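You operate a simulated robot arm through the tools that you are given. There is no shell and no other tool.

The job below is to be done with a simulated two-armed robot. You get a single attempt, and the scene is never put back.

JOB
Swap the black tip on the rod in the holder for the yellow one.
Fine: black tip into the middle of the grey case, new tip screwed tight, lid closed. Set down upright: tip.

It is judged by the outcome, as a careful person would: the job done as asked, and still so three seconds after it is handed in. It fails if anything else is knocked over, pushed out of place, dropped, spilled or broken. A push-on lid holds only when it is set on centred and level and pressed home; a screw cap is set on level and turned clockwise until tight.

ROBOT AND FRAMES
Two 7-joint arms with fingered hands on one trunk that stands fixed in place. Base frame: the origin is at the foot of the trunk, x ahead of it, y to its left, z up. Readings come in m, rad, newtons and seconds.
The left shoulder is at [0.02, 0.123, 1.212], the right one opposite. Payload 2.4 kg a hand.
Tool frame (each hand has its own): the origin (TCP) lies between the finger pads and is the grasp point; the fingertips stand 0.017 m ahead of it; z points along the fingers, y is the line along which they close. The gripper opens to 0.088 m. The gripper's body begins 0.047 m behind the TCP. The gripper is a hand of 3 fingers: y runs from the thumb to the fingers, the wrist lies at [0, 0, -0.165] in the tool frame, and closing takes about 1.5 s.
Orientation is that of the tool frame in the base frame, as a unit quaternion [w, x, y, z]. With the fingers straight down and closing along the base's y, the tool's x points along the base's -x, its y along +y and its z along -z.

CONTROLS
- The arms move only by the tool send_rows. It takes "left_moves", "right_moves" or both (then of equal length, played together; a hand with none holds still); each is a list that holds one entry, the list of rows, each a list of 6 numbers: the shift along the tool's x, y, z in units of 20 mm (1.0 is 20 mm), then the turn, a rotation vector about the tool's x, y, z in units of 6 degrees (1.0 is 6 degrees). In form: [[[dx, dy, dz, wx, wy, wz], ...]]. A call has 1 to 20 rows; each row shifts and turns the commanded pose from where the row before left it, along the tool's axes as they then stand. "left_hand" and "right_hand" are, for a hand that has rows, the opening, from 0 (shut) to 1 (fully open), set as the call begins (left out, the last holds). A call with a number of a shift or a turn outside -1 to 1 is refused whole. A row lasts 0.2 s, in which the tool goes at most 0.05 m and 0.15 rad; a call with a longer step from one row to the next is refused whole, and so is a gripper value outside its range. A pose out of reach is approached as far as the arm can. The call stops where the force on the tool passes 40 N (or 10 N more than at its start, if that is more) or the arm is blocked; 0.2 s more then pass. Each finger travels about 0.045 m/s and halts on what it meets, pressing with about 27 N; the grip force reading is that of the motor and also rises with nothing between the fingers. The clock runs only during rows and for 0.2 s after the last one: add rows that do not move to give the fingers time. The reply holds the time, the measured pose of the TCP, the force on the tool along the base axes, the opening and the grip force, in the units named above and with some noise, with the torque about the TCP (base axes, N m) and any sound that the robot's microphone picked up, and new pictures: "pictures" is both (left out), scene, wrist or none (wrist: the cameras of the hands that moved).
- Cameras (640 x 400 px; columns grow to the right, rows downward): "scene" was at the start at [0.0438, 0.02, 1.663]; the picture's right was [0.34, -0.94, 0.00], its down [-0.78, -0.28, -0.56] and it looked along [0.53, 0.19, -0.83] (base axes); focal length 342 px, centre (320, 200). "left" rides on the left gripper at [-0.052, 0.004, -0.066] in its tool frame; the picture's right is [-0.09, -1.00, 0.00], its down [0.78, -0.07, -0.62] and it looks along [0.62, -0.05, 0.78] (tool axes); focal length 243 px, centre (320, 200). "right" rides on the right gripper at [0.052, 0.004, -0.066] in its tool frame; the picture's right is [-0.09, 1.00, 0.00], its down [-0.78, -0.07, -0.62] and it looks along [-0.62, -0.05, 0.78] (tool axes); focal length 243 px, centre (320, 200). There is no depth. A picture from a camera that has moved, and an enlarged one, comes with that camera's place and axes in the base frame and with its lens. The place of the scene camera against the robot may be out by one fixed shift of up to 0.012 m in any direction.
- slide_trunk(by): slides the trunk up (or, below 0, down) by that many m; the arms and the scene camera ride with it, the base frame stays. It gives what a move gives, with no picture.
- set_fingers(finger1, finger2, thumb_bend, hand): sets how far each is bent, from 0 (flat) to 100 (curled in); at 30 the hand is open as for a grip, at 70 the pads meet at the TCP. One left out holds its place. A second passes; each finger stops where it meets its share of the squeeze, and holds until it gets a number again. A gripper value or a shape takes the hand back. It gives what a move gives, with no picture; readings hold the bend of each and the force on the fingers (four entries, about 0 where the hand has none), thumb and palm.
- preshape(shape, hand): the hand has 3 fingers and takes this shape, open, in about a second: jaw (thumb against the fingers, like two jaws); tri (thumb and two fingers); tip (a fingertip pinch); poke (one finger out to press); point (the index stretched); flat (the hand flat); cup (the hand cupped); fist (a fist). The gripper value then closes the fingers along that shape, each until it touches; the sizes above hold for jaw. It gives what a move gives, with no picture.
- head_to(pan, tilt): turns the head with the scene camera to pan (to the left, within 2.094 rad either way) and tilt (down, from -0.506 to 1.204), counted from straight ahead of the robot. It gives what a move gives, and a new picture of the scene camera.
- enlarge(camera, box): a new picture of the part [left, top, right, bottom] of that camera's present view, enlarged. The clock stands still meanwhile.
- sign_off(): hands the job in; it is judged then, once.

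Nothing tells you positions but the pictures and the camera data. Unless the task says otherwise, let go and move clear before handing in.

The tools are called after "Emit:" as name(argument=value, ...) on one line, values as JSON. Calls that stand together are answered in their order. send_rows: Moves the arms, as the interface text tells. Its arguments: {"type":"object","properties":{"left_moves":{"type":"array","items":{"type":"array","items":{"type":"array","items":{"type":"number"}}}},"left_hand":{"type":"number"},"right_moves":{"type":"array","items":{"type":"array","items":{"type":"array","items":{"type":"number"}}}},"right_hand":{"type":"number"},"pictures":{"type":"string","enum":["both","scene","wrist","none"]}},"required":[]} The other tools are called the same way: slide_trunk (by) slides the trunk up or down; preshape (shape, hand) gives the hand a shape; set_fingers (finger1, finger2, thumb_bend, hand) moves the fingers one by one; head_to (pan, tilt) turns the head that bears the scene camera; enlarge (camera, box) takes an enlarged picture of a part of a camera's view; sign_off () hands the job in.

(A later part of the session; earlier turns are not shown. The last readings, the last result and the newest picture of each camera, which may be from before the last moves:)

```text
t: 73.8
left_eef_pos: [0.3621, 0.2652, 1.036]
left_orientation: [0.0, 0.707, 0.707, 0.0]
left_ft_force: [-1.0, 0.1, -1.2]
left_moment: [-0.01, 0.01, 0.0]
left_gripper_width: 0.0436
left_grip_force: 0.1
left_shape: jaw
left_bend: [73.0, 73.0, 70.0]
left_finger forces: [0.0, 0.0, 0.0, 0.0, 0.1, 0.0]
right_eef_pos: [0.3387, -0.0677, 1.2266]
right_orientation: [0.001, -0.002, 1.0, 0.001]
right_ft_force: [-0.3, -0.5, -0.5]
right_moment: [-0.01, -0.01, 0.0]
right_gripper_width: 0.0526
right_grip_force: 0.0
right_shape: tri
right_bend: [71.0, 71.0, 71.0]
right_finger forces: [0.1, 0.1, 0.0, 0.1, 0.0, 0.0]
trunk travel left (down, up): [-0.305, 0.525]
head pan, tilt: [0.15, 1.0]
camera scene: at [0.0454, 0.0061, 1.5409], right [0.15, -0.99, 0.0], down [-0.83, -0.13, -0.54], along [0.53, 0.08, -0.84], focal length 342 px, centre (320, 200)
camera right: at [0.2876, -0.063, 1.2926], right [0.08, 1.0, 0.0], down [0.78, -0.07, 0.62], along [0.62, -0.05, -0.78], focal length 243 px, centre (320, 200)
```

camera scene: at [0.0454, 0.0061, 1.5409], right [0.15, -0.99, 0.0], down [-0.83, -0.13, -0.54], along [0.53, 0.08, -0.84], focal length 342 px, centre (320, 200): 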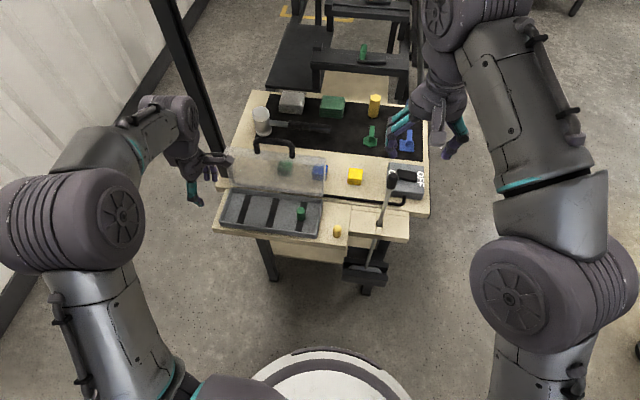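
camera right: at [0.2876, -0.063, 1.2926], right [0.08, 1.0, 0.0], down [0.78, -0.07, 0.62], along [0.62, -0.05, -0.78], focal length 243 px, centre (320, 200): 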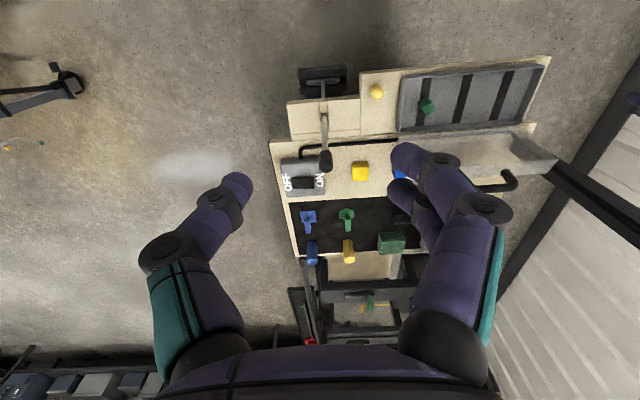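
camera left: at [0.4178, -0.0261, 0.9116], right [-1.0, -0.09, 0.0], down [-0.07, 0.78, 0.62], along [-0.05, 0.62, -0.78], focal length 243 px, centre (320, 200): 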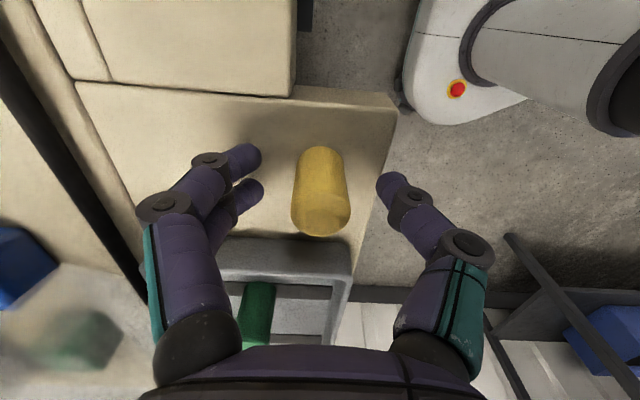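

Emit:
enlarge(camera="right", box=[280, 90, 400, 190])

Emit:
send_rows(right_moves=[[[-1, 0, 0, 0, 0, 0], [-1, 0, 0, 0, 0, 0], [-1, 0, 0, 0, 0, 0], [0, 0, 1, 0, 0, 0], [0, 0, 1, 0, 0, 0], [0, 0, 1, 0, 0, 0], [0, 0, 1, 0, 0, 0], [0, 0, 0, 0, 0, 0]]], right_hand=0.6, pictures="wrist")

Emit:
enlarge(camera="right", box=[240, 120, 400, 240])

```text
4.00 times, centred on (340, 140) of right
camera zoom: at [0.2876, -0.063, 1.2926], right [0.08, 1.0, 0.0], down [0.78, -0.07, 0.62], along [0.62, -0.05, -0.78], focal length 970 px, centre (240, 440)
```

zoom: 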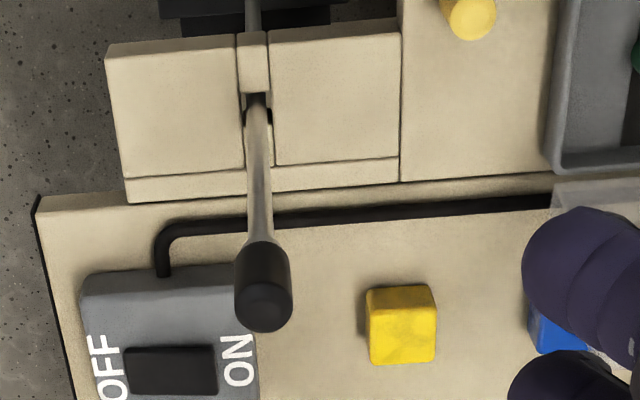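

```text
t: 75.6
left_eef_pos: [0.3618, 0.2658, 1.0358]
left_orientation: [0.0, 0.707, 0.707, 0.0]
left_ft_force: [0.1, 0.5, -0.6]
left_moment: [0.02, 0.02, 0.03]
left_gripper_width: 0.0438
left_grip_force: 0.1
left_shape: jaw
left_bend: [73.0, 73.0, 70.0]
left_finger forces: [0.0, 0.0, 0.0, 0.0, 0.1, 0.1]
right_eef_pos: [0.3632, -0.0803, 1.1361]
right_orientation: [0.001, -0.001, 1.0, 0.0]
right_ft_force: [0.0, -0.2, 0.1]
right_moment: [-0.02, -0.01, 0.01]
right_gripper_width: 0.0525
right_grip_force: 0.1
right_shape: tri
right_bend: [71.0, 71.0, 71.0]
right_finger forces: [0.0, 0.1, 0.0, 0.1, 0.0, 0.0]
right hand out of reach, approached as far as the arm can: row 1, 2, 3
trunk travel left (down, up): [-0.305, 0.525]
head pan, tilt: [0.15, 1.0]
camera right: at [0.3113, -0.0737, 1.2021], right [0.08, 1.0, 0.0], down [0.78, -0.07, 0.62], along [0.62, -0.05, -0.78], focal length 243 px, centre (320, 200)
```

right: 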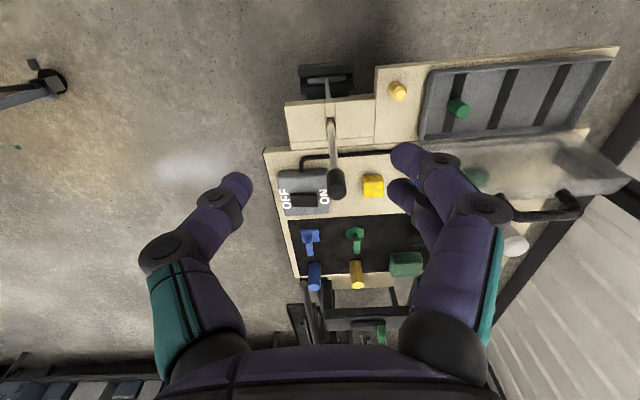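

```text
3.33 times, centred on (320, 180) of right
camera zoom: at [0.3113, -0.0737, 1.2021], right [0.08, 1.0, 0.0], down [0.78, -0.07, 0.62], along [0.62, -0.05, -0.78], focal length 809 px, centre (320, 267)
```

zoom: 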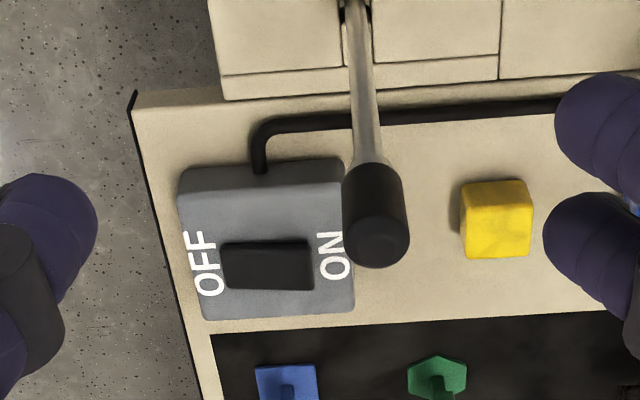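

The black tip's top is near (0.455, -0.068, 1.005). Unscrewing is counter-clockwise from above (negative wz), so I want to start from a positive yaw; I'll test how far the right wrist can yaw in free air.

Emit:
send_rows(right_moves=[[[0, 0, 0, 0, 0, 1], [0, 0, 0, 0, 0, 1], [0, 0, 0, 0, 0, 1], [0, 0, 0, 0, 0, 1], [0, 0, 0, 0, 0, 1], [0, 0, 0, 0, 0, 1], [0, 0, 0, 0, 0, 1], [0, 0, 0, 0, 0, 1], [0, 0, 0, 0, 0, 1], [0, 0, 0, 0, 0, 1], [0, 0, 0, 0, 0, 1], [0, 0, 0, 0, 0, 1], [0, 0, 0, 0, 0, 1], [0, 0, 0, 0, 0, 1], [0, 0, 0, 0, 0, 1]]], pictures="none")

```text
t: 78.8
left_eef_pos: [0.3625, 0.2651, 1.0358]
left_orientation: [0.0, 0.707, 0.708, 0.0]
left_ft_force: [0.4, -0.4, -0.2]
left_moment: [0.03, -0.01, 0.02]
left_gripper_width: 0.0435
left_grip_force: 0.0
left_shape: jaw
left_bend: [73.0, 73.0, 70.0]
left_finger forces: [0.0, 0.1, 0.0, 0.1, 0.0, 0.0]
right_eef_pos: [0.3618, -0.0793, 1.1351]
right_orientation: [0.0, 0.707, 0.707, 0.001]
right_ft_force: [-0.6, 1.1, 0.2]
right_moment: [0.01, -0.01, -0.01]
right_gripper_width: 0.0529
right_grip_force: 0.1
right_shape: tri
right_bend: [71.0, 71.0, 71.0]
right_finger forces: [0.1, 0.1, 0.0, 0.1, 0.1, 0.0]
trunk travel left (down, up): [-0.305, 0.525]
head pan, tilt: [0.15, 1.0]
```

Emit:
send_rows(right_moves=[[[0, 0, 0, 0, 0, 1], [0, 0, 0, 0, 0, 1], [0, 0, 0, 0, 0, 1], [0, 0, 0, 0, 0, 1], [0, 0, 0, 0, 0, 1], [0, 0, 0, 0, 0, 1], [0, 0, 0, 0, 0, 1], [0, 0, 0, 0, 0, 1], [0, 0, 0, 0, 0, 1], [0, 0, 0, 0, 0, 1], [0, 0, 0, 0, 0, 0]]], pictures="wrist")

```text
t: 81.2
left_eef_pos: [0.362, 0.2655, 1.0369]
left_orientation: [0.0, 0.707, 0.707, 0.001]
left_ft_force: [-0.2, -0.8, -0.9]
left_moment: [0.0, -0.02, 0.0]
left_gripper_width: 0.0436
left_grip_force: 0.0
left_shape: jaw
left_bend: [73.0, 73.0, 70.0]
left_finger forces: [0.0, 0.0, 0.0, 0.0, 0.0, 0.1]
right_eef_pos: [0.3622, -0.0781, 1.1369]
right_orientation: [-0.001, 0.966, 0.259, 0.001]
right_ft_force: [-0.7, 0.4, 0.2]
right_moment: [0.0, -0.05, -0.01]
right_gripper_width: 0.0522
right_grip_force: 0.2
right_shape: tri
right_bend: [71.0, 71.0, 71.0]
right_finger forces: [0.0, 0.1, 0.1, 0.0, 0.1, 0.1]
trunk travel left (down, up): [-0.305, 0.525]
head pan, tilt: [0.15, 1.0]
camera right: at [0.41, -0.0558, 1.2022], right [0.42, -0.91, 0.0], down [-0.71, -0.33, 0.62], along [-0.56, -0.26, -0.78], focal length 243 px, centre (320, 200)
```

right: 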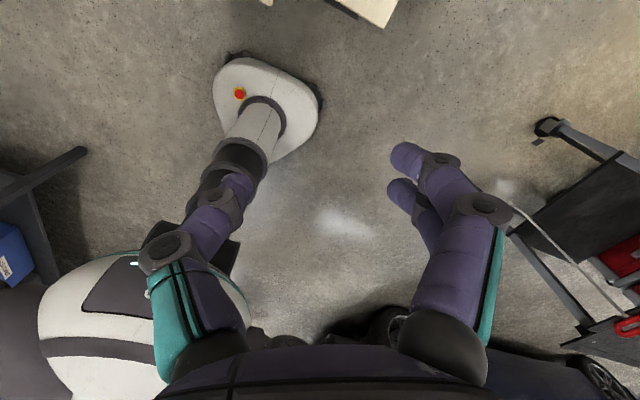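

The right wrist can yaw at least +150°, giving plenty of unscrewing range. I'll lower a bit and move over the tip at this yaw, staying 3 cm above it.

Emit:
send_rows(right_moves=[[[0, 0, 1, 0, 0, 0], [0, 0, 1, 0, 0, 0], [0, 0, 1, 0, 0, 0], [0, 0, 0.8, 0, 0, 0], [0.84, 0.37, 0, 0, 0, 0], [0.84, 0.37, 0, 0, 0, 0], [0.84, 0.37, 0, 0, 0, 0], [0.84, 0.37, 0, 0, 0, 0], [0.84, 0.37, 0, 0, 0, 0], [0, 0, 0, 0, 0, 0]]], pictures="both")

Emit:
enlarge(camera="right", box=[220, 80, 420, 260])

```text
t: 83.4
left_eef_pos: [0.3614, 0.2656, 1.0367]
left_orientation: [0.0, 0.707, 0.707, 0.0]
left_ft_force: [-0.4, 0.4, 0.2]
left_moment: [-0.01, -0.02, 0.0]
left_gripper_width: 0.0435
left_grip_force: 0.1
left_shape: jaw
left_bend: [73.0, 73.0, 70.0]
left_finger forces: [0.0, 0.0, 0.0, 0.1, 0.0, 0.0]
right_eef_pos: [0.4495, -0.0693, 1.0584]
right_orientation: [0.001, 0.966, 0.259, 0.001]
right_ft_force: [0.1, -0.7, -0.2]
right_moment: [0.01, 0.01, 0.02]
right_gripper_width: 0.0524
right_grip_force: 0.0
right_shape: tri
right_bend: [71.0, 71.0, 71.0]
right_finger forces: [0.0, 0.0, 0.0, 0.1, 0.2, 0.1]
right hand out of reach, approached as far as the arm can: row 9
trunk travel left (down, up): [-0.305, 0.525]
head pan, tilt: [0.15, 1.0]
camera scene: at [0.0455, 0.0063, 1.5409], right [0.15, -0.99, 0.0], down [-0.83, -0.13, -0.54], along [0.53, 0.08, -0.84], focal length 342 px, centre (320, 200)
camera right: at [0.4962, -0.0472, 1.1246], right [0.43, -0.91, 0.0], down [-0.71, -0.33, 0.62], along [-0.56, -0.27, -0.78], focal length 243 px, centre (320, 200)
```

scene: 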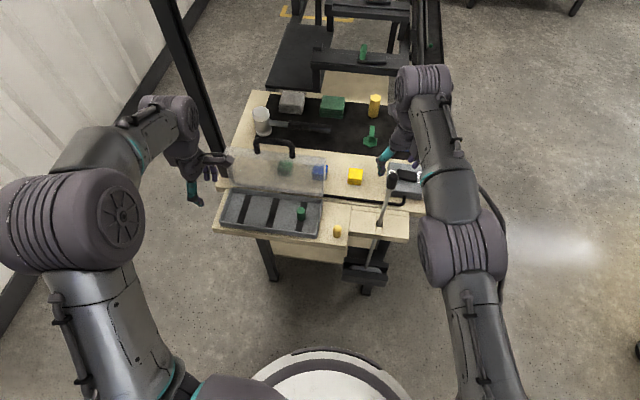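
right: 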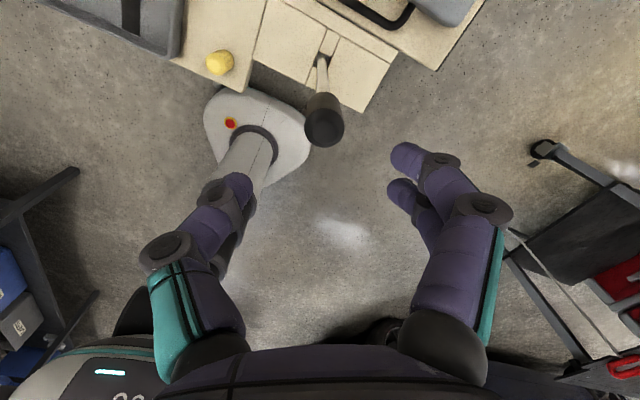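

```text
2.22 times, centred on (320, 170) of right
camera zoom: at [0.4962, -0.0472, 1.1246], right [0.43, -0.91, 0.0], down [-0.71, -0.33, 0.62], along [-0.56, -0.27, -0.78], focal length 539 px, centre (320, 267)
```

zoom: 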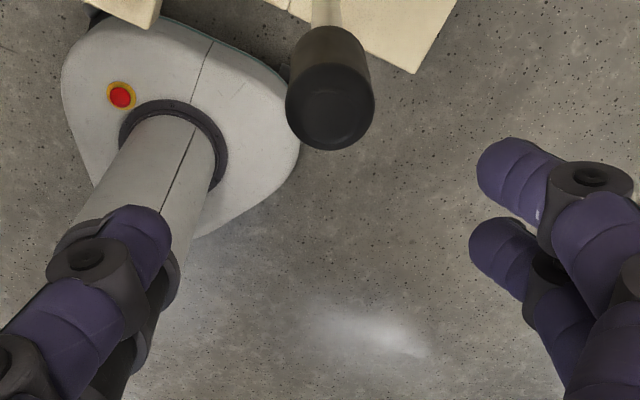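

The black tip's top centre triangulates to (0.455, -0.070, 1.012), Ø≈20 mm. I'll descend to just above it and centre, then check the view.

Emit:
send_rows(right_moves=[[[0, 0, 0.6, 0, 0, 0], [0, 0, 0.6, 0, 0, 0], [0.23, 0.13, 0, 0, 0, 0], [0, 0, 0, 0, 0, 0]]], pictures="wrist")

Emit:
enlarge(camera="right", box=[240, 100, 400, 250])

```text
t: 84.4
left_eef_pos: [0.3613, 0.2653, 1.0365]
left_orientation: [0.0, 0.707, 0.707, 0.0]
left_ft_force: [0.4, 0.2, 0.6]
left_moment: [0.0, 0.0, -0.01]
left_gripper_width: 0.0431
left_grip_force: 0.1
left_shape: jaw
left_bend: [73.0, 73.0, 70.0]
left_finger forces: [0.0, 0.0, 0.0, 0.0, 0.1, 0.0]
right_eef_pos: [0.4537, -0.0703, 1.0351]
right_orientation: [0.001, 0.966, 0.26, 0.001]
right_ft_force: [0.2, 0.0, 0.0]
right_moment: [0.02, 0.03, 0.03]
right_gripper_width: 0.0522
right_grip_force: 0.1
right_shape: tri
right_bend: [71.0, 71.0, 71.0]
right_finger forces: [0.0, 0.0, 0.0, 0.0, 0.1, 0.1]
trunk travel left (down, up): [-0.305, 0.525]
head pan, tilt: [0.15, 1.0]
camera right: at [0.5014, -0.0474, 1.1011], right [0.43, -0.9, 0.0], down [-0.71, -0.33, 0.62], along [-0.56, -0.26, -0.78], focal length 243 px, centre (320, 200)
```

right: 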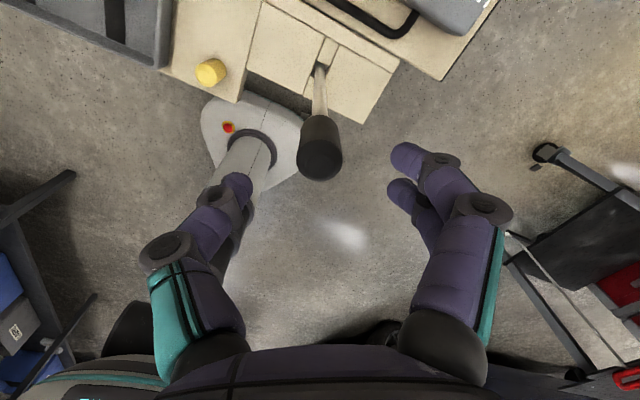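

```text
2.67 times, centred on (320, 175) of right
camera zoom: at [0.5014, -0.0474, 1.1011], right [0.43, -0.9, 0.0], down [-0.71, -0.33, 0.62], along [-0.56, -0.26, -0.78], focal length 647 px, centre (320, 267)
```

zoom: 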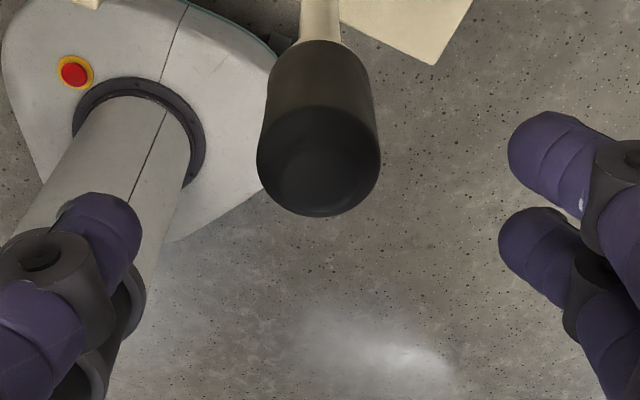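

The tip is nearly centred between the fingers. A 2 mm correction, then descend to grasp height around z≈1.004.

Emit:
send_rows(right_moves=[[[0.1, 0, 0, 0, 0, 0], [0, 0, 0.5, 0, 0, 0], [0, 0, 0.5, 0, 0, 0], [0, 0, 0.55, 0, 0, 0], [0, 0, 0, 0, 0, 0]]], right_hand=0.5, pictures="none")

Emit:
enlarge(camera="right", box=[240, 120, 400, 270])

Emit:
enlarge(camera="scene", box=[330, 120, 450, 240])

```text
t: 85.6
left_eef_pos: [0.3623, 0.2658, 1.0361]
left_orientation: [0.0, 0.707, 0.707, 0.0]
left_ft_force: [-0.6, -0.2, -0.2]
left_moment: [-0.01, -0.04, 0.01]
left_gripper_width: 0.0433
left_grip_force: 0.1
left_shape: jaw
left_bend: [73.0, 73.0, 70.0]
left_finger forces: [0.0, 0.0, 0.1, 0.1, 0.0, 0.1]
right_eef_pos: [0.4558, -0.0705, 1.0044]
right_orientation: [0.0, 0.966, 0.259, 0.001]
right_ft_force: [0.5, 0.6, 0.1]
right_moment: [-0.03, 0.01, 0.02]
right_gripper_width: 0.0443
right_grip_force: 0.1
right_shape: tri
right_bend: [72.0, 72.0, 70.0]
right_finger forces: [0.1, 0.0, 0.1, 0.0, 0.0, 0.0]
trunk travel left (down, up): [-0.305, 0.525]
head pan, tilt: [0.15, 1.0]
```

```text
2.67 times, centred on (320, 195) of right
camera zoom: at [0.5031, -0.0464, 1.0699], right [0.43, -0.9, 0.0], down [-0.71, -0.33, 0.62], along [-0.56, -0.26, -0.78], focal length 647 px, centre (320, 213)
```

zoom: 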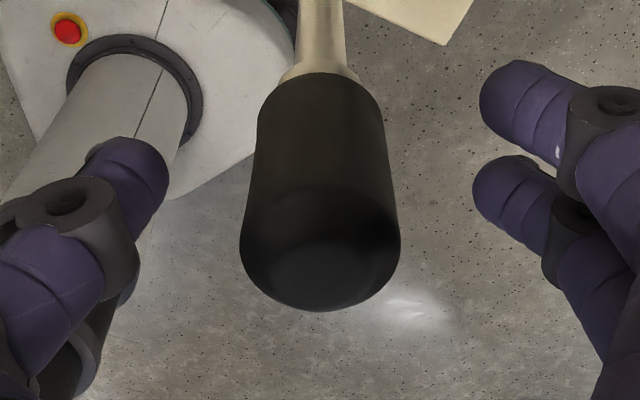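

```text
3.33 times, centred on (390, 180) of scene
camera zoom: at [0.0455, 0.0062, 1.5409], right [0.15, -0.99, 0.0], down [-0.83, -0.13, -0.54], along [0.53, 0.08, -0.84], focal length 1140 px, centre (87, 267)
```

zoom: 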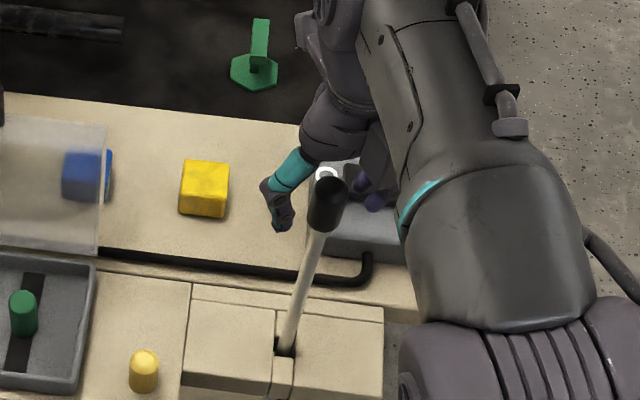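

Well centred, matching the earlier good grip. Closing the right hand on the black tip.

Emit:
send_rows(right_moves=[[[0, 0, 0, 0, 0, 0], [0, 0, 0, 0, 0, 0], [0, 0, 0, 0, 0, 0], [0, 0, 0, 0, 0, 0], [0, 0, 0, 0, 0, 0], [0, 0, 0, 0, 0, 0]]], right_hand=0.0, pictures="none")

Emit:
enlarge(camera="right", box=[240, 120, 400, 270])

```text
t: 87.0
left_eef_pos: [0.3632, 0.2663, 1.0357]
left_orientation: [0.001, 0.707, 0.708, 0.001]
left_ft_force: [0.5, 0.8, 0.6]
left_moment: [-0.01, -0.02, -0.03]
left_gripper_width: 0.0437
left_grip_force: 0.0
left_shape: jaw
left_bend: [73.0, 73.0, 70.0]
left_finger forces: [0.0, 0.0, 0.1, 0.0, 0.0, 0.1]
right_eef_pos: [0.4555, -0.0691, 1.0043]
right_orientation: [0.0, 0.966, 0.259, 0.0]
right_ft_force: [0.5, -0.1, -3.6]
right_moment: [-0.01, -0.06, -0.01]
right_gripper_width: 0.0124
right_grip_force: 27.0
right_shape: tri
right_bend: [72.0, 72.0, 70.0]
right_finger forces: [12.1, 15.3, 0.1, 0.1, 21.2, 0.0]
trunk travel left (down, up): [-0.305, 0.525]
head pan, tilt: [0.15, 1.0]
```

```text
2.67 times, centred on (320, 195) of right
camera zoom: at [0.5033, -0.0464, 1.0699], right [0.43, -0.9, 0.0], down [-0.71, -0.33, 0.62], along [-0.56, -0.26, -0.78], focal length 647 px, centre (320, 213)
```

zoom: 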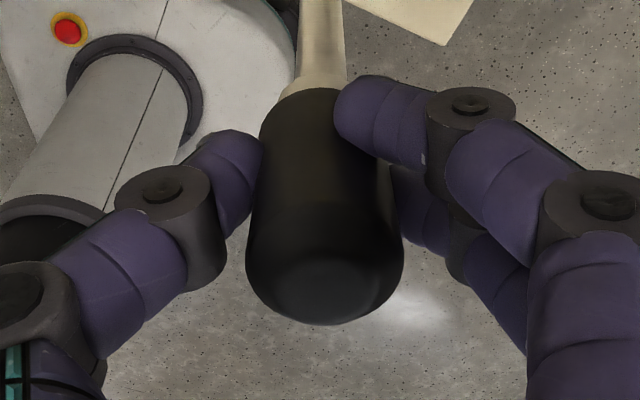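

The near finger wraps slightly in front of the tip and nudged it about 2 mm. I'll reopen, shift back 2.5 mm and grip again for a cleaner hold.

Emit:
send_rows(right_moves=[[[0, 0, 0, 0, 0, 0], [0, 0, 0, 0, 0, 0], [0, 0, 0, 0, 0, 0], [0, 0, 0, 0, 0, 0], [-0.13, 0, 0, 0, 0, 0], [0, 0, 0, 0, 0, 0]]], right_hand=0.5, pictures="none")

Emit:
enlarge(camera="right", box=[240, 120, 400, 270])

Emit:
send_rows(right_moves=[[[0, 0, 0, 0, 0, 0], [0, 0, 0, 0, 0, 0], [0, 0, 0, 0, 0, 0], [0, 0, 0, 0, 0, 0], [0, 0, 0, 0, 0, 0], [0, 0, 0, 0, 0, 0]]], right_hand=0.0, pictures="none")

Emit:
enlarge(camera="right", box=[240, 120, 400, 270])

```text
t: 88.4
left_eef_pos: [0.3627, 0.2666, 1.0367]
left_orientation: [0.0, 0.708, 0.707, -0.001]
left_ft_force: [-0.1, 0.7, 0.4]
left_moment: [0.02, 0.03, -0.01]
left_gripper_width: 0.0432
left_grip_force: 0.1
left_shape: jaw
left_bend: [73.0, 73.0, 70.0]
left_finger forces: [0.0, 0.0, 0.0, 0.0, 0.0, 0.1]
right_eef_pos: [0.4522, -0.071, 1.0031]
right_orientation: [0.0, 0.966, 0.26, 0.001]
right_ft_force: [-0.1, 0.1, -0.6]
right_moment: [0.02, 0.02, -0.01]
right_gripper_width: 0.0436
right_grip_force: 0.0
right_shape: tri
right_bend: [73.0, 73.0, 70.0]
right_finger forces: [0.0, 0.0, 0.0, 0.1, 0.1, 0.0]
trunk travel left (down, up): [-0.305, 0.525]
head pan, tilt: [0.15, 1.0]
```

```text
2.67 times, centred on (320, 195) of right
camera zoom: at [0.5013, -0.0478, 1.0699], right [0.43, -0.9, 0.0], down [-0.71, -0.33, 0.62], along [-0.56, -0.26, -0.78], focal length 647 px, centre (320, 213)
```

zoom: 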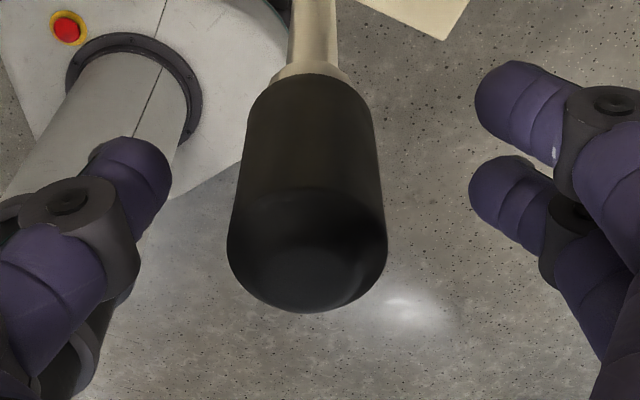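

```text
t: 89.8
left_eef_pos: [0.3631, 0.2672, 1.0365]
left_orientation: [0.0, 0.707, 0.707, 0.0]
left_ft_force: [-0.1, -0.3, -0.2]
left_moment: [-0.03, 0.0, 0.0]
left_gripper_width: 0.0432
left_grip_force: 0.0
left_shape: jaw
left_bend: [73.0, 73.0, 70.0]
left_finger forces: [0.0, 0.1, 0.0, 0.0, 0.0, 0.1]
right_eef_pos: [0.4543, -0.0721, 1.0034]
right_orientation: [0.0, 0.966, 0.259, 0.001]
right_ft_force: [0.7, 0.4, -1.4]
right_moment: [-0.02, -0.05, 0.01]
right_gripper_width: 0.0119
right_grip_force: 26.6
right_shape: tri
right_bend: [72.0, 72.0, 70.0]
right_finger forces: [12.3, 15.6, 0.1, 0.0, 21.6, 0.0]
trunk travel left (down, up): [-0.305, 0.525]
head pan, tilt: [0.15, 1.0]
```

```text
2.67 times, centred on (320, 195) of right
camera zoom: at [0.5015, -0.0478, 1.0696], right [0.43, -0.9, 0.0], down [-0.71, -0.33, 0.62], along [-0.56, -0.26, -0.78], focal length 647 px, centre (320, 213)
```

zoom: 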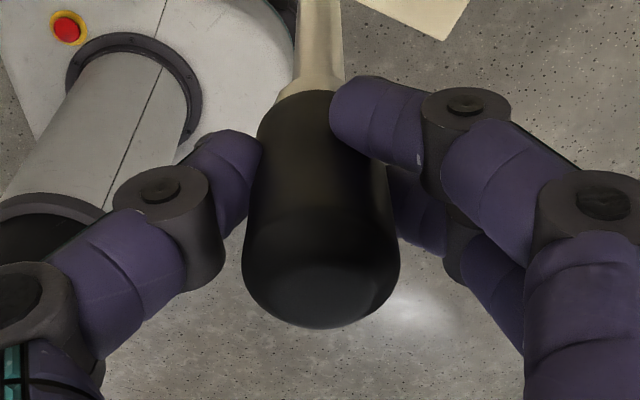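

The rod has a little play and follows the fingers; the tip still sits ~3.7 mm off the hand's axis. I'll regrip once more, shifted 3.5 mm, so that turning doesn't swing the rod.

Emit:
send_rows(right_moves=[[[0, 0, 0, 0, 0, 0], [0, 0, 0, 0, 0, 0], [0, 0, 0, 0, 0, 0], [0, 0, 0, 0, 0, 0], [-0.18, -0.05, 0, 0, 0, 0], [0, 0, 0, 0, 0, 0]]], right_hand=0.5, pictures="none")

Emit:
enlarge(camera="right", box=[240, 120, 400, 270])

Emit:
enlarge(camera="scene", box=[330, 120, 450, 240])

```text
t: 91.2
left_eef_pos: [0.362, 0.2652, 1.0369]
left_orientation: [0.0, 0.706, 0.708, 0.0]
left_ft_force: [-0.6, -0.2, -0.5]
left_moment: [-0.03, -0.06, 0.04]
left_gripper_width: 0.0436
left_grip_force: 0.2
left_shape: jaw
left_bend: [73.0, 73.0, 70.0]
left_finger forces: [0.0, 0.0, 0.0, 0.0, 0.1, 0.1]
right_eef_pos: [0.45, -0.0708, 1.0038]
right_orientation: [0.0, 0.966, 0.259, 0.001]
right_ft_force: [0.1, -0.2, 0.4]
right_moment: [-0.02, -0.02, -0.02]
right_gripper_width: 0.0434
right_grip_force: 0.0
right_shape: tri
right_bend: [73.0, 73.0, 70.0]
right_finger forces: [0.0, 0.1, 0.1, 0.0, 0.0, 0.1]
trunk travel left (down, up): [-0.305, 0.525]
head pan, tilt: [0.15, 1.0]
```

```text
2.67 times, centred on (320, 195) of right
camera zoom: at [0.4978, -0.049, 1.0699], right [0.43, -0.9, 0.0], down [-0.71, -0.33, 0.62], along [-0.56, -0.26, -0.78], focal length 647 px, centre (320, 213)
```

zoom: 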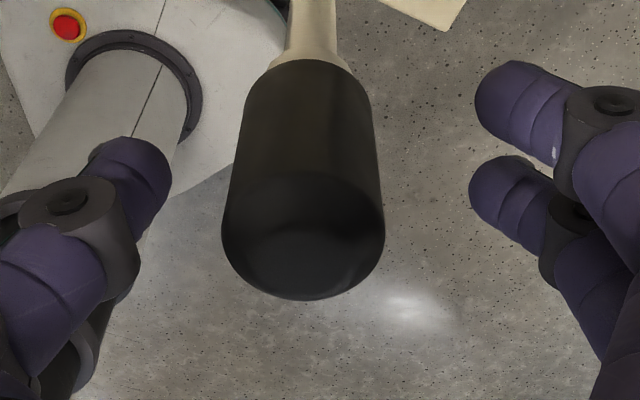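

```text
3.33 times, centred on (390, 180) of scene
camera zoom: at [0.0456, 0.0063, 1.5409], right [0.15, -0.99, 0.0], down [-0.83, -0.13, -0.54], along [0.53, 0.08, -0.84], focal length 1140 px, centre (87, 267)
```

zoom: 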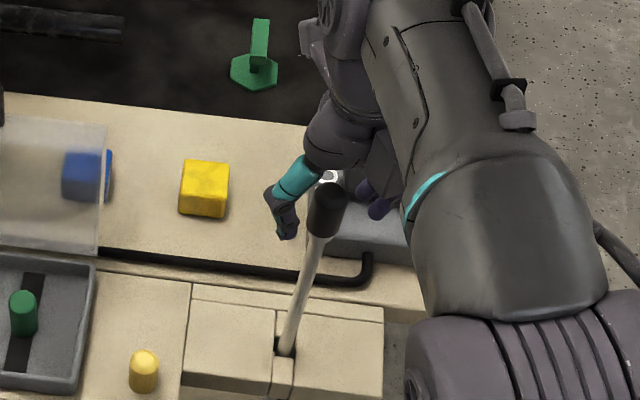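

Emit:
send_rows(right_moves=[[[0, -0.1, 0, 0, 0, 0], [0, 0, 0, 0, 0, 0]]], pictures="none")

Emit:
send_rows(right_moves=[[[0, 0, 0, 0, 0, 0], [0, 0, 0, 0, 0, 0], [0, 0, 0, 0, 0, 0], [0, 0, 0, 0, 0, 0], [0, 0, 0, 0, 0, 0], [0, 0, 0, 0, 0, 0]]], right_hand=0.0, pictures="none")

Emit:
enlarge(camera="right", box=[240, 120, 400, 270])

```text
t: 91.8
left_eef_pos: [0.3625, 0.2655, 1.0367]
left_orientation: [0.001, 0.707, 0.707, 0.0]
left_ft_force: [-0.4, 0.3, 0.3]
left_moment: [0.02, -0.01, 0.04]
left_gripper_width: 0.0434
left_grip_force: 0.1
left_shape: jaw
left_bend: [73.0, 73.0, 70.0]
left_finger forces: [0.0, 0.1, 0.0, 0.1, 0.0, 0.0]
right_eef_pos: [0.4482, -0.07, 1.0042]
right_orientation: [0.0, 0.966, 0.259, 0.001]
right_ft_force: [-0.4, -0.6, 0.2]
right_moment: [0.0, -0.03, 0.02]
right_gripper_width: 0.0434
right_grip_force: 0.1
right_shape: tri
right_bend: [73.0, 73.0, 70.0]
right_finger forces: [0.1, 0.0, 0.1, 0.1, 0.0, 0.0]
trunk travel left (down, up): [-0.305, 0.525]
head pan, tilt: [0.15, 1.0]
```

```text
t: 93.2
left_eef_pos: [0.3632, 0.2664, 1.0362]
left_orientation: [-0.001, 0.707, 0.707, 0.0]
left_ft_force: [0.2, -0.1, -0.1]
left_moment: [0.03, -0.05, -0.02]
left_gripper_width: 0.0436
left_grip_force: 0.1
left_shape: jaw
left_bend: [73.0, 73.0, 70.0]
left_finger forces: [0.0, 0.0, 0.1, 0.1, 0.1, 0.0]
right_eef_pos: [0.449, -0.0709, 1.0025]
right_orientation: [0.001, 0.966, 0.26, 0.0]
right_ft_force: [1.7, 1.6, -0.7]
right_moment: [0.03, -0.05, 0.0]
right_gripper_width: 0.0155
right_grip_force: 26.5
right_shape: tri
right_bend: [74.0, 72.0, 70.0]
right_finger forces: [14.1, 15.0, 0.0, 0.0, 23.0, 0.0]
trunk travel left (down, up): [-0.305, 0.525]
head pan, tilt: [0.15, 1.0]
```

```text
2.67 times, centred on (320, 195) of right
camera zoom: at [0.4972, -0.0472, 1.0698], right [0.43, -0.9, 0.0], down [-0.71, -0.33, 0.62], along [-0.56, -0.26, -0.78], focal length 647 px, centre (320, 213)
```

zoom: 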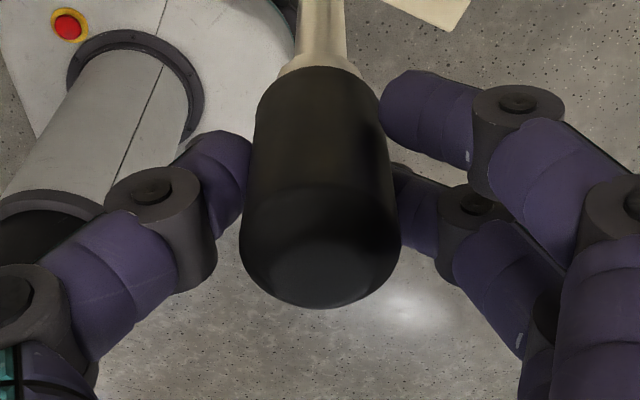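

A clean three-point grip on the black tip now. I'll unscrew (counter-clockwise from above) a first 30° and read the torque.

Emit:
send_rows(right_moves=[[[0, 0, 0, 0, 0, -1], [0, 0, 0, 0, 0, -1], [0, 0, 0, 0, 0, -1], [0, 0, 0, 0, 0, -1], [0, 0, 0, 0, 0, -1]]], pictures="none")

Emit:
enlarge(camera="right", box=[240, 120, 400, 270])

```text
t: 94.4
left_eef_pos: [0.3629, 0.266, 1.0367]
left_orientation: [0.001, 0.707, 0.707, 0.0]
left_ft_force: [-0.6, 0.2, -0.3]
left_moment: [0.0, 0.01, 0.0]
left_gripper_width: 0.0433
left_grip_force: 0.0
left_shape: jaw
left_bend: [73.0, 73.0, 70.0]
left_finger forces: [0.0, 0.0, 0.0, 0.0, 0.0, 0.0]
right_eef_pos: [0.4498, -0.0696, 1.0033]
right_orientation: [0.001, 0.865, 0.502, 0.001]
right_ft_force: [4.6, 0.7, -0.1]
right_moment: [-0.04, -0.09, -0.02]
right_gripper_width: 0.0154
right_grip_force: 27.2
right_shape: tri
right_bend: [73.0, 72.0, 70.0]
right_finger forces: [15.9, 16.3, 0.0, 0.0, 22.8, 0.1]
trunk travel left (down, up): [-0.305, 0.525]
head pan, tilt: [0.15, 1.0]
```

```text
2.67 times, centred on (320, 195) of right
camera zoom: at [0.4795, -0.0264, 1.0698], right [0.82, -0.57, 0.0], down [-0.45, -0.64, 0.62], along [-0.35, -0.51, -0.78], focal length 647 px, centre (320, 213)
```

zoom: 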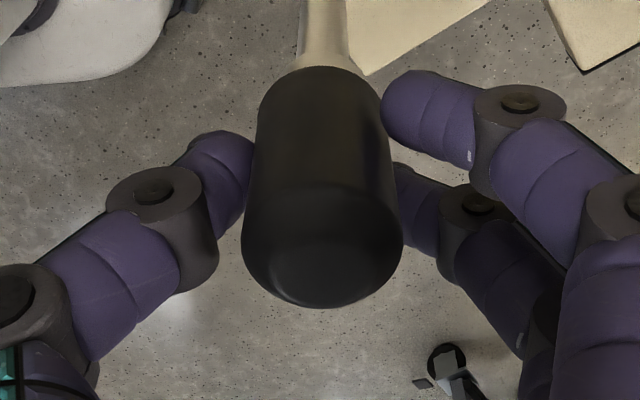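

The tip turns with little torque. Continuing counter-clockwise.

Emit:
send_rows(right_moves=[[[0, 0, 0, 0, 0, -1], [0, 0, 0, 0, 0, -1], [0, 0, 0, 0, 0, -1], [0, 0, 0, 0, 0, -1], [0, 0, 0, 0, 0, -1], [0, 0, 0, 0, 0, -1], [0, 0, 0, 0, 0, -1], [0, 0, 0, 0, 0, -1], [0, 0, 0, 0, 0, -1], [0, 0, 0, 0, 0, -1]]], pictures="none")

Emit:
enlarge(camera="right", box=[240, 120, 400, 270])

Emit:
send_rows(right_moves=[[[0, 0, 0, 0, 0, -1], [0, 0, 0, 0, 0, -1], [0, 0, 0, 0, 0, -1], [0, 0, 0, 0, 0, -1], [0, 0, 0, 0, 0, -1], [0, 0, 0, 0, 0, -1], [0, 0, 0, 0, 0, -1], [0, 0, 0, 0, 0, -1], [0, 0, 0, 0, 0, -1], [0, 0, 0, 0, 0, -1]]], pictures="scene")

Emit:
enlarge(camera="right", box=[240, 120, 400, 270])

```text
t: 96.6
left_eef_pos: [0.3614, 0.2662, 1.0364]
left_orientation: [0.0, 0.707, 0.707, -0.001]
left_ft_force: [-0.1, 0.5, -0.3]
left_moment: [0.01, -0.02, 0.01]
left_gripper_width: 0.0434
left_grip_force: 0.2
left_shape: jaw
left_bend: [73.0, 73.0, 70.0]
left_finger forces: [0.0, 0.0, 0.0, 0.1, 0.1, 0.0]
right_eef_pos: [0.4497, -0.0706, 1.0035]
right_orientation: [0.0, 0.498, 0.867, 0.001]
right_ft_force: [5.1, 0.6, -0.3]
right_moment: [0.03, -0.1, -0.05]
right_gripper_width: 0.015
right_grip_force: 26.6
right_shape: tri
right_bend: [73.0, 72.0, 70.0]
right_finger forces: [15.3, 17.7, 0.1, 0.0, 22.2, 0.0]
trunk travel left (down, up): [-0.305, 0.525]
head pan, tilt: [0.15, 1.0]
```

```text
2.67 times, centred on (320, 195) of right
camera zoom: at [0.4275, -0.0221, 1.0696], right [0.9, 0.43, 0.0], down [0.33, -0.71, 0.62], along [0.27, -0.56, -0.78], focal length 647 px, centre (320, 213)
```

zoom: 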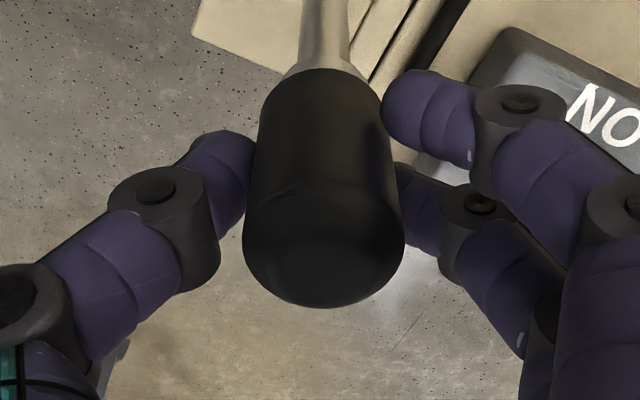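

```text
t: 98.8
left_eef_pos: [0.3617, 0.2658, 1.0365]
left_orientation: [0.0, 0.707, 0.708, 0.001]
left_ft_force: [0.1, 0.5, -0.4]
left_moment: [-0.02, -0.01, 0.01]
left_gripper_width: 0.0434
left_grip_force: 0.1
left_shape: jaw
left_bend: [73.0, 73.0, 70.0]
left_finger forces: [0.0, 0.1, 0.0, 0.1, 0.0, 0.0]
right_eef_pos: [0.4488, -0.0702, 1.0025]
right_orientation: [0.001, -0.002, 1.0, 0.0]
right_ft_force: [0.9, 0.1, -0.8]
right_moment: [0.0, -0.04, 0.01]
right_gripper_width: 0.0148
right_grip_force: 27.1
right_shape: tri
right_bend: [73.0, 72.0, 70.0]
right_finger forces: [13.4, 16.4, 0.0, 0.0, 23.8, 0.0]
trunk travel left (down, up): [-0.305, 0.525]
head pan, tilt: [0.15, 1.0]
camera scene: at [0.0456, 0.0062, 1.5409], right [0.15, -0.99, 0.0], down [-0.83, -0.13, -0.54], along [0.53, 0.08, -0.84], focal length 342 px, centre (320, 200)
```

scene: 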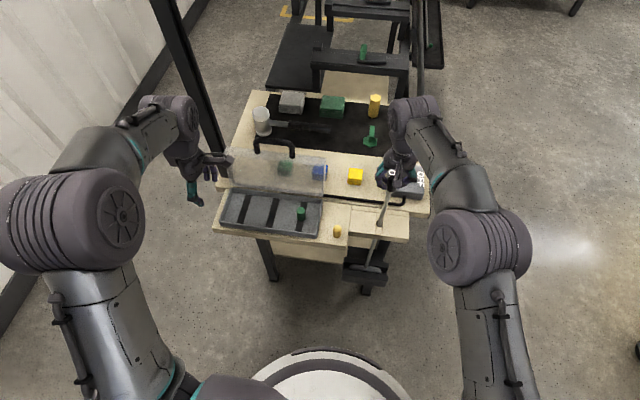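

```text
2.67 times, centred on (320, 195) of right
camera zoom: at [0.3973, -0.0653, 1.0697], right [0.08, 1.0, 0.0], down [0.78, -0.06, 0.62], along [0.62, -0.05, -0.78], focal length 647 px, centre (320, 213)
```

zoom: 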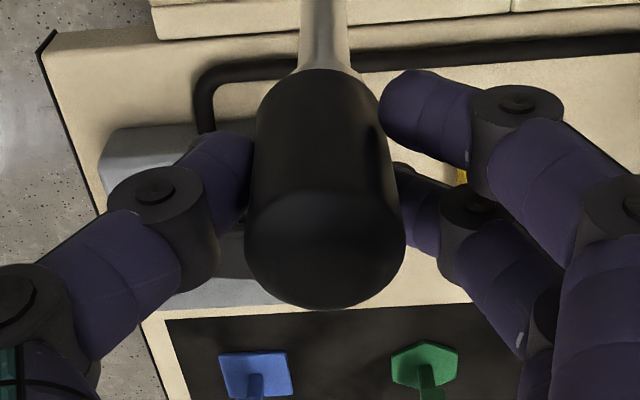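

Emit:
enlarge(camera="scene", box=[350, 140, 430, 220])

Emit:
send_rows(right_moves=[[[0, 0, 0, 0, 0, -1], [0, 0, 0, 0, 0, -1], [0, 0, 0, 0, 0, -1], [0, 0, 0, 0, 0, -1], [0, 0, 0, 0, 0, -1], [0, 0, 0, 0, 0, -1], [0, 0, 0, 0, 0, -1], [0, 0, 0, 0, 0, -1], [0, 0, 0, 0, 0, -1], [0, 0, 0, 0, 0, -1]]], pictures="none")

Emit:
enlarge(camera="right", box=[240, 120, 400, 270])

```text
5.00 times, centred on (390, 180) of scene
camera zoom: at [0.0456, 0.0062, 1.5409], right [0.15, -0.99, 0.0], down [-0.83, -0.13, -0.54], along [0.53, 0.08, -0.84], focal length 1710 px, centre (-30, 300)
```

zoom: 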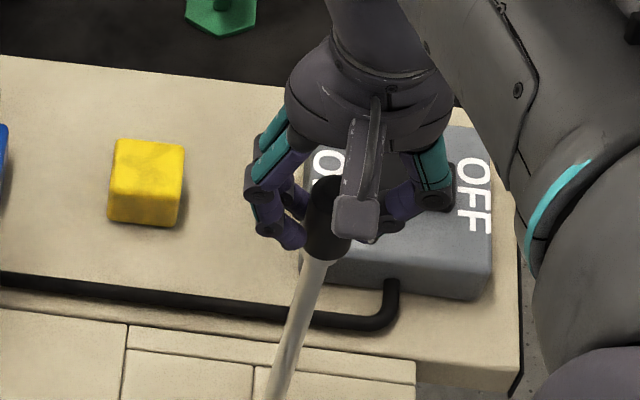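

```text
t: 101.0
left_eef_pos: [0.362, 0.2662, 1.0369]
left_orientation: [0.0, 0.707, 0.707, 0.0]
left_ft_force: [0.8, -0.3, 0.0]
left_moment: [-0.02, -0.01, 0.01]
left_gripper_width: 0.0436
left_grip_force: 0.1
left_shape: jaw
left_bend: [73.0, 73.0, 70.0]
left_finger forces: [0.1, 0.1, 0.0, 0.0, 0.1, 0.0]
right_eef_pos: [0.4486, -0.0702, 1.0032]
right_orientation: [0.0, -0.502, 0.865, -0.002]
right_ft_force: [0.4, -0.1, -0.2]
right_moment: [0.04, -0.03, 0.01]
right_gripper_width: 0.015
right_grip_force: 27.5
right_shape: tri
right_bend: [73.0, 72.0, 70.0]
right_finger forces: [13.9, 16.4, 0.1, 0.1, 23.6, 0.1]
trunk travel left (down, up): [-0.305, 0.525]
head pan, tilt: [0.15, 1.0]
```

```text
2.67 times, centred on (320, 195) of right
camera zoom: at [0.4196, -0.1126, 1.0698], right [-0.82, 0.57, 0.0], down [0.44, 0.65, 0.62], along [0.35, 0.51, -0.78], focal length 647 px, centre (320, 213)
```

zoom: 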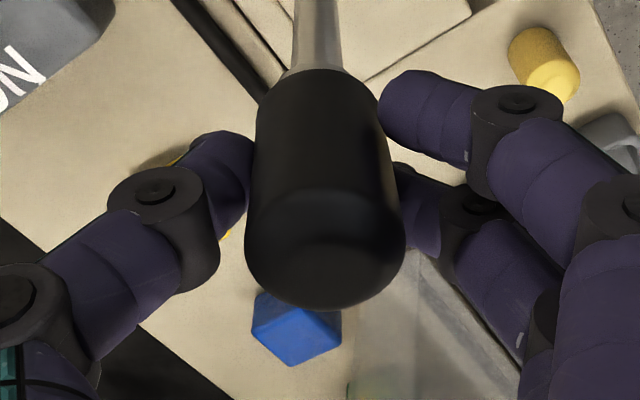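

Emit:
send_rows(right_moves=[[[0, 0, 0, 0, 0, -1], [0, 0, 0, 0, 0, -1], [0, 0, 0, 0, 0, -1], [0, 0, 0, 0, 0, -1], [0, 0, 0, 0, 0, -1], [0, 0, 0, 0, 0, -1], [0, 0, 0, 0, 0, -1], [0, 0, 0, 0, 0, -1], [0, 0, 0, 0, 0, -1], [0, 0, 0, 0, 0, -1]]], pictures="none")

Emit:
enlarge(camera="right", box=[240, 120, 400, 270])

```text
t: 103.2
left_eef_pos: [0.3633, 0.2681, 1.0373]
left_orientation: [0.0, 0.706, 0.708, 0.0]
left_ft_force: [0.8, 0.0, 0.1]
left_moment: [-0.01, 0.01, 0.03]
left_gripper_width: 0.0435
left_grip_force: 0.0
left_shape: jaw
left_bend: [73.0, 73.0, 70.0]
left_finger forces: [0.1, 0.0, 0.1, 0.0, 0.0, 0.0]
right_eef_pos: [0.4469, -0.0731, 1.0014]
right_orientation: [0.003, 0.864, -0.503, -0.003]
right_ft_force: [9.0, 6.9, 14.7]
right_moment: [0.15, -0.21, -0.05]
right_gripper_width: 0.0163
right_grip_force: 26.9
right_shape: tri
right_bend: [75.0, 73.0, 71.0]
right_finger forces: [12.5, 16.3, 0.0, 0.1, 30.7, 0.1]
right hand out of reach, approached as far as the arm can: row 10
trunk travel left (down, up): [-0.305, 0.525]
head pan, tilt: [0.15, 1.0]
```

```text
2.67 times, centred on (320, 195) of right
camera zoom: at [0.4688, -0.1195, 1.0674], right [-0.91, -0.42, 0.01], down [-0.32, 0.71, 0.62], along [-0.27, 0.56, -0.78], focal length 647 px, centre (320, 213)
```

zoom: 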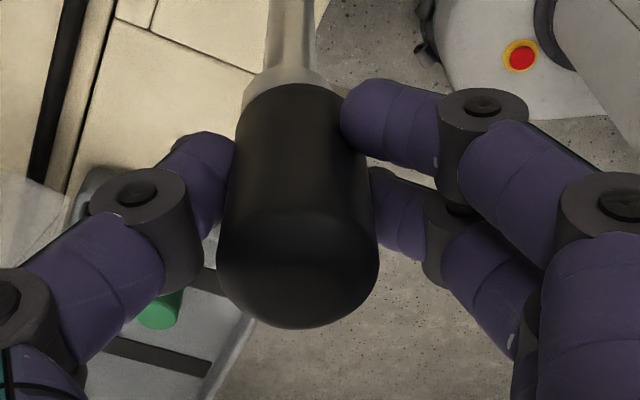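

The wrist reached its yaw limit (about -120°) after 270° of turning, with some strain. I'll turn back one step to relieve it and inspect the joint between tip and rod, and the rod's foot.

Emit:
send_rows(right_moves=[[[0, 0, 0, 0, 0, 1], [0, 0, 0, 0, 0, 0]]], pictures="none")

Emit:
enlarge(camera="right", box=[240, 100, 400, 250])

Emit:
enlarge(camera="scene", box=[330, 150, 430, 300])

```text
t: 103.8
left_eef_pos: [0.3627, 0.2669, 1.0356]
left_orientation: [0.0, 0.707, 0.707, 0.0]
left_ft_force: [0.2, -0.2, -0.3]
left_moment: [0.03, 0.0, 0.0]
left_gripper_width: 0.0433
left_grip_force: 0.1
left_shape: jaw
left_bend: [73.0, 73.0, 70.0]
left_finger forces: [0.0, 0.0, 0.0, 0.1, 0.1, 0.1]
right_eef_pos: [0.4452, -0.0741, 1.0012]
right_orientation: [0.0, 0.839, -0.544, 0.001]
right_ft_force: [8.3, 3.9, 18.4]
right_moment: [0.11, -0.17, -0.02]
right_gripper_width: 0.0161
right_grip_force: 27.1
right_shape: tri
right_bend: [75.0, 73.0, 71.0]
right_finger forces: [13.7, 16.7, 0.1, 0.0, 30.4, 0.0]
trunk travel left (down, up): [-0.305, 0.525]
head pan, tilt: [0.15, 1.0]
```

```text
2.67 times, centred on (320, 175) of right
camera zoom: at [0.4628, -0.1226, 1.0675], right [-0.94, -0.33, 0.0], down [-0.26, 0.74, 0.62], along [-0.2, 0.59, -0.78], focal length 647 px, centre (320, 267)
```

zoom: 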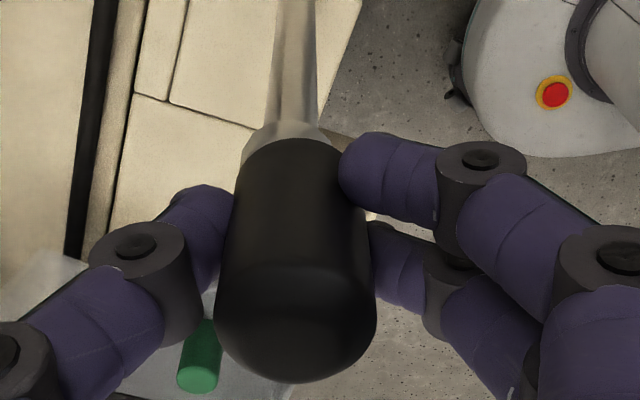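

```text
2.67 times, centred on (380, 225) of scene
camera zoom: at [0.0454, 0.0072, 1.541], right [0.15, -0.99, 0.0], down [-0.83, -0.13, -0.54], along [0.53, 0.08, -0.84], focal length 912 px, centre (160, 133)
```

zoom: 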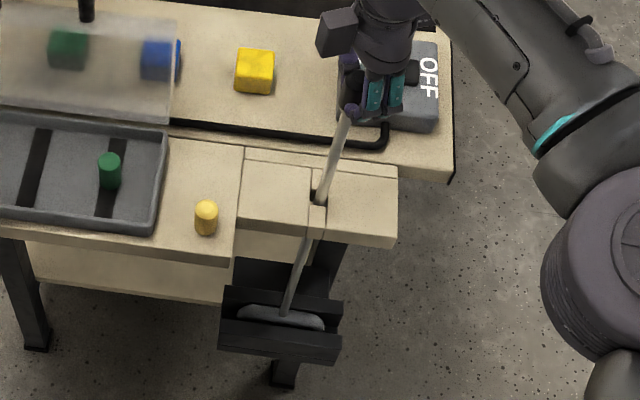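

The hand got dragged a few mm down and sideways at the limit. I'll restore its position and relieve the downward push.

Emit:
send_rows(right_moves=[[[-0.09, -0.23, -0.1, 0, 0, 0], [0, 0, 0, 0, 0, 0]]], pictures="none")

Emit:
enlarge(camera="right", box=[240, 100, 400, 250])

```text
t: 104.4
left_eef_pos: [0.3606, 0.2664, 1.0376]
left_orientation: [0.001, 0.707, 0.707, 0.0]
left_ft_force: [-0.4, -1.6, 0.3]
left_moment: [-0.01, -0.01, 0.0]
left_gripper_width: 0.0433
left_grip_force: 0.1
left_shape: jaw
left_bend: [73.0, 73.0, 70.0]
left_finger forces: [0.0, 0.0, 0.0, 0.0, 0.1, 0.0]
right_eef_pos: [0.4493, -0.0718, 1.0029]
right_orientation: [0.001, 0.84, -0.543, 0.001]
right_ft_force: [0.4, 0.3, 3.1]
right_moment: [0.02, -0.02, 0.0]
right_gripper_width: 0.0154
right_grip_force: 27.4
right_shape: tri
right_bend: [74.0, 72.0, 71.0]
right_finger forces: [15.1, 19.2, 0.1, 0.1, 24.1, 0.0]
trunk travel left (down, up): [-0.305, 0.525]
head pan, tilt: [0.15, 1.0]
```

```text
2.67 times, centred on (320, 175) of right
camera zoom: at [0.466, -0.1199, 1.0685], right [-0.94, -0.33, 0.0], down [-0.26, 0.74, 0.62], along [-0.2, 0.59, -0.78], focal length 647 px, centre (320, 267)
```

zoom: 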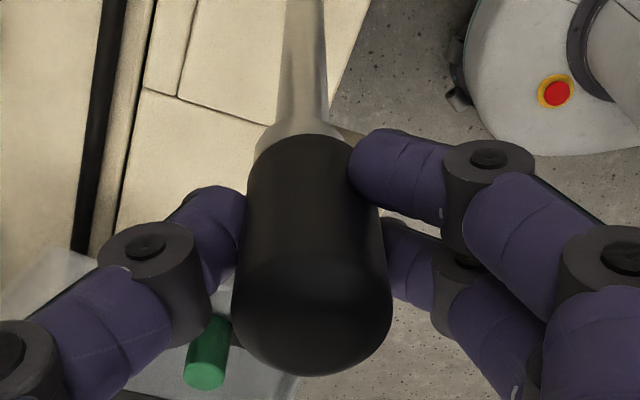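

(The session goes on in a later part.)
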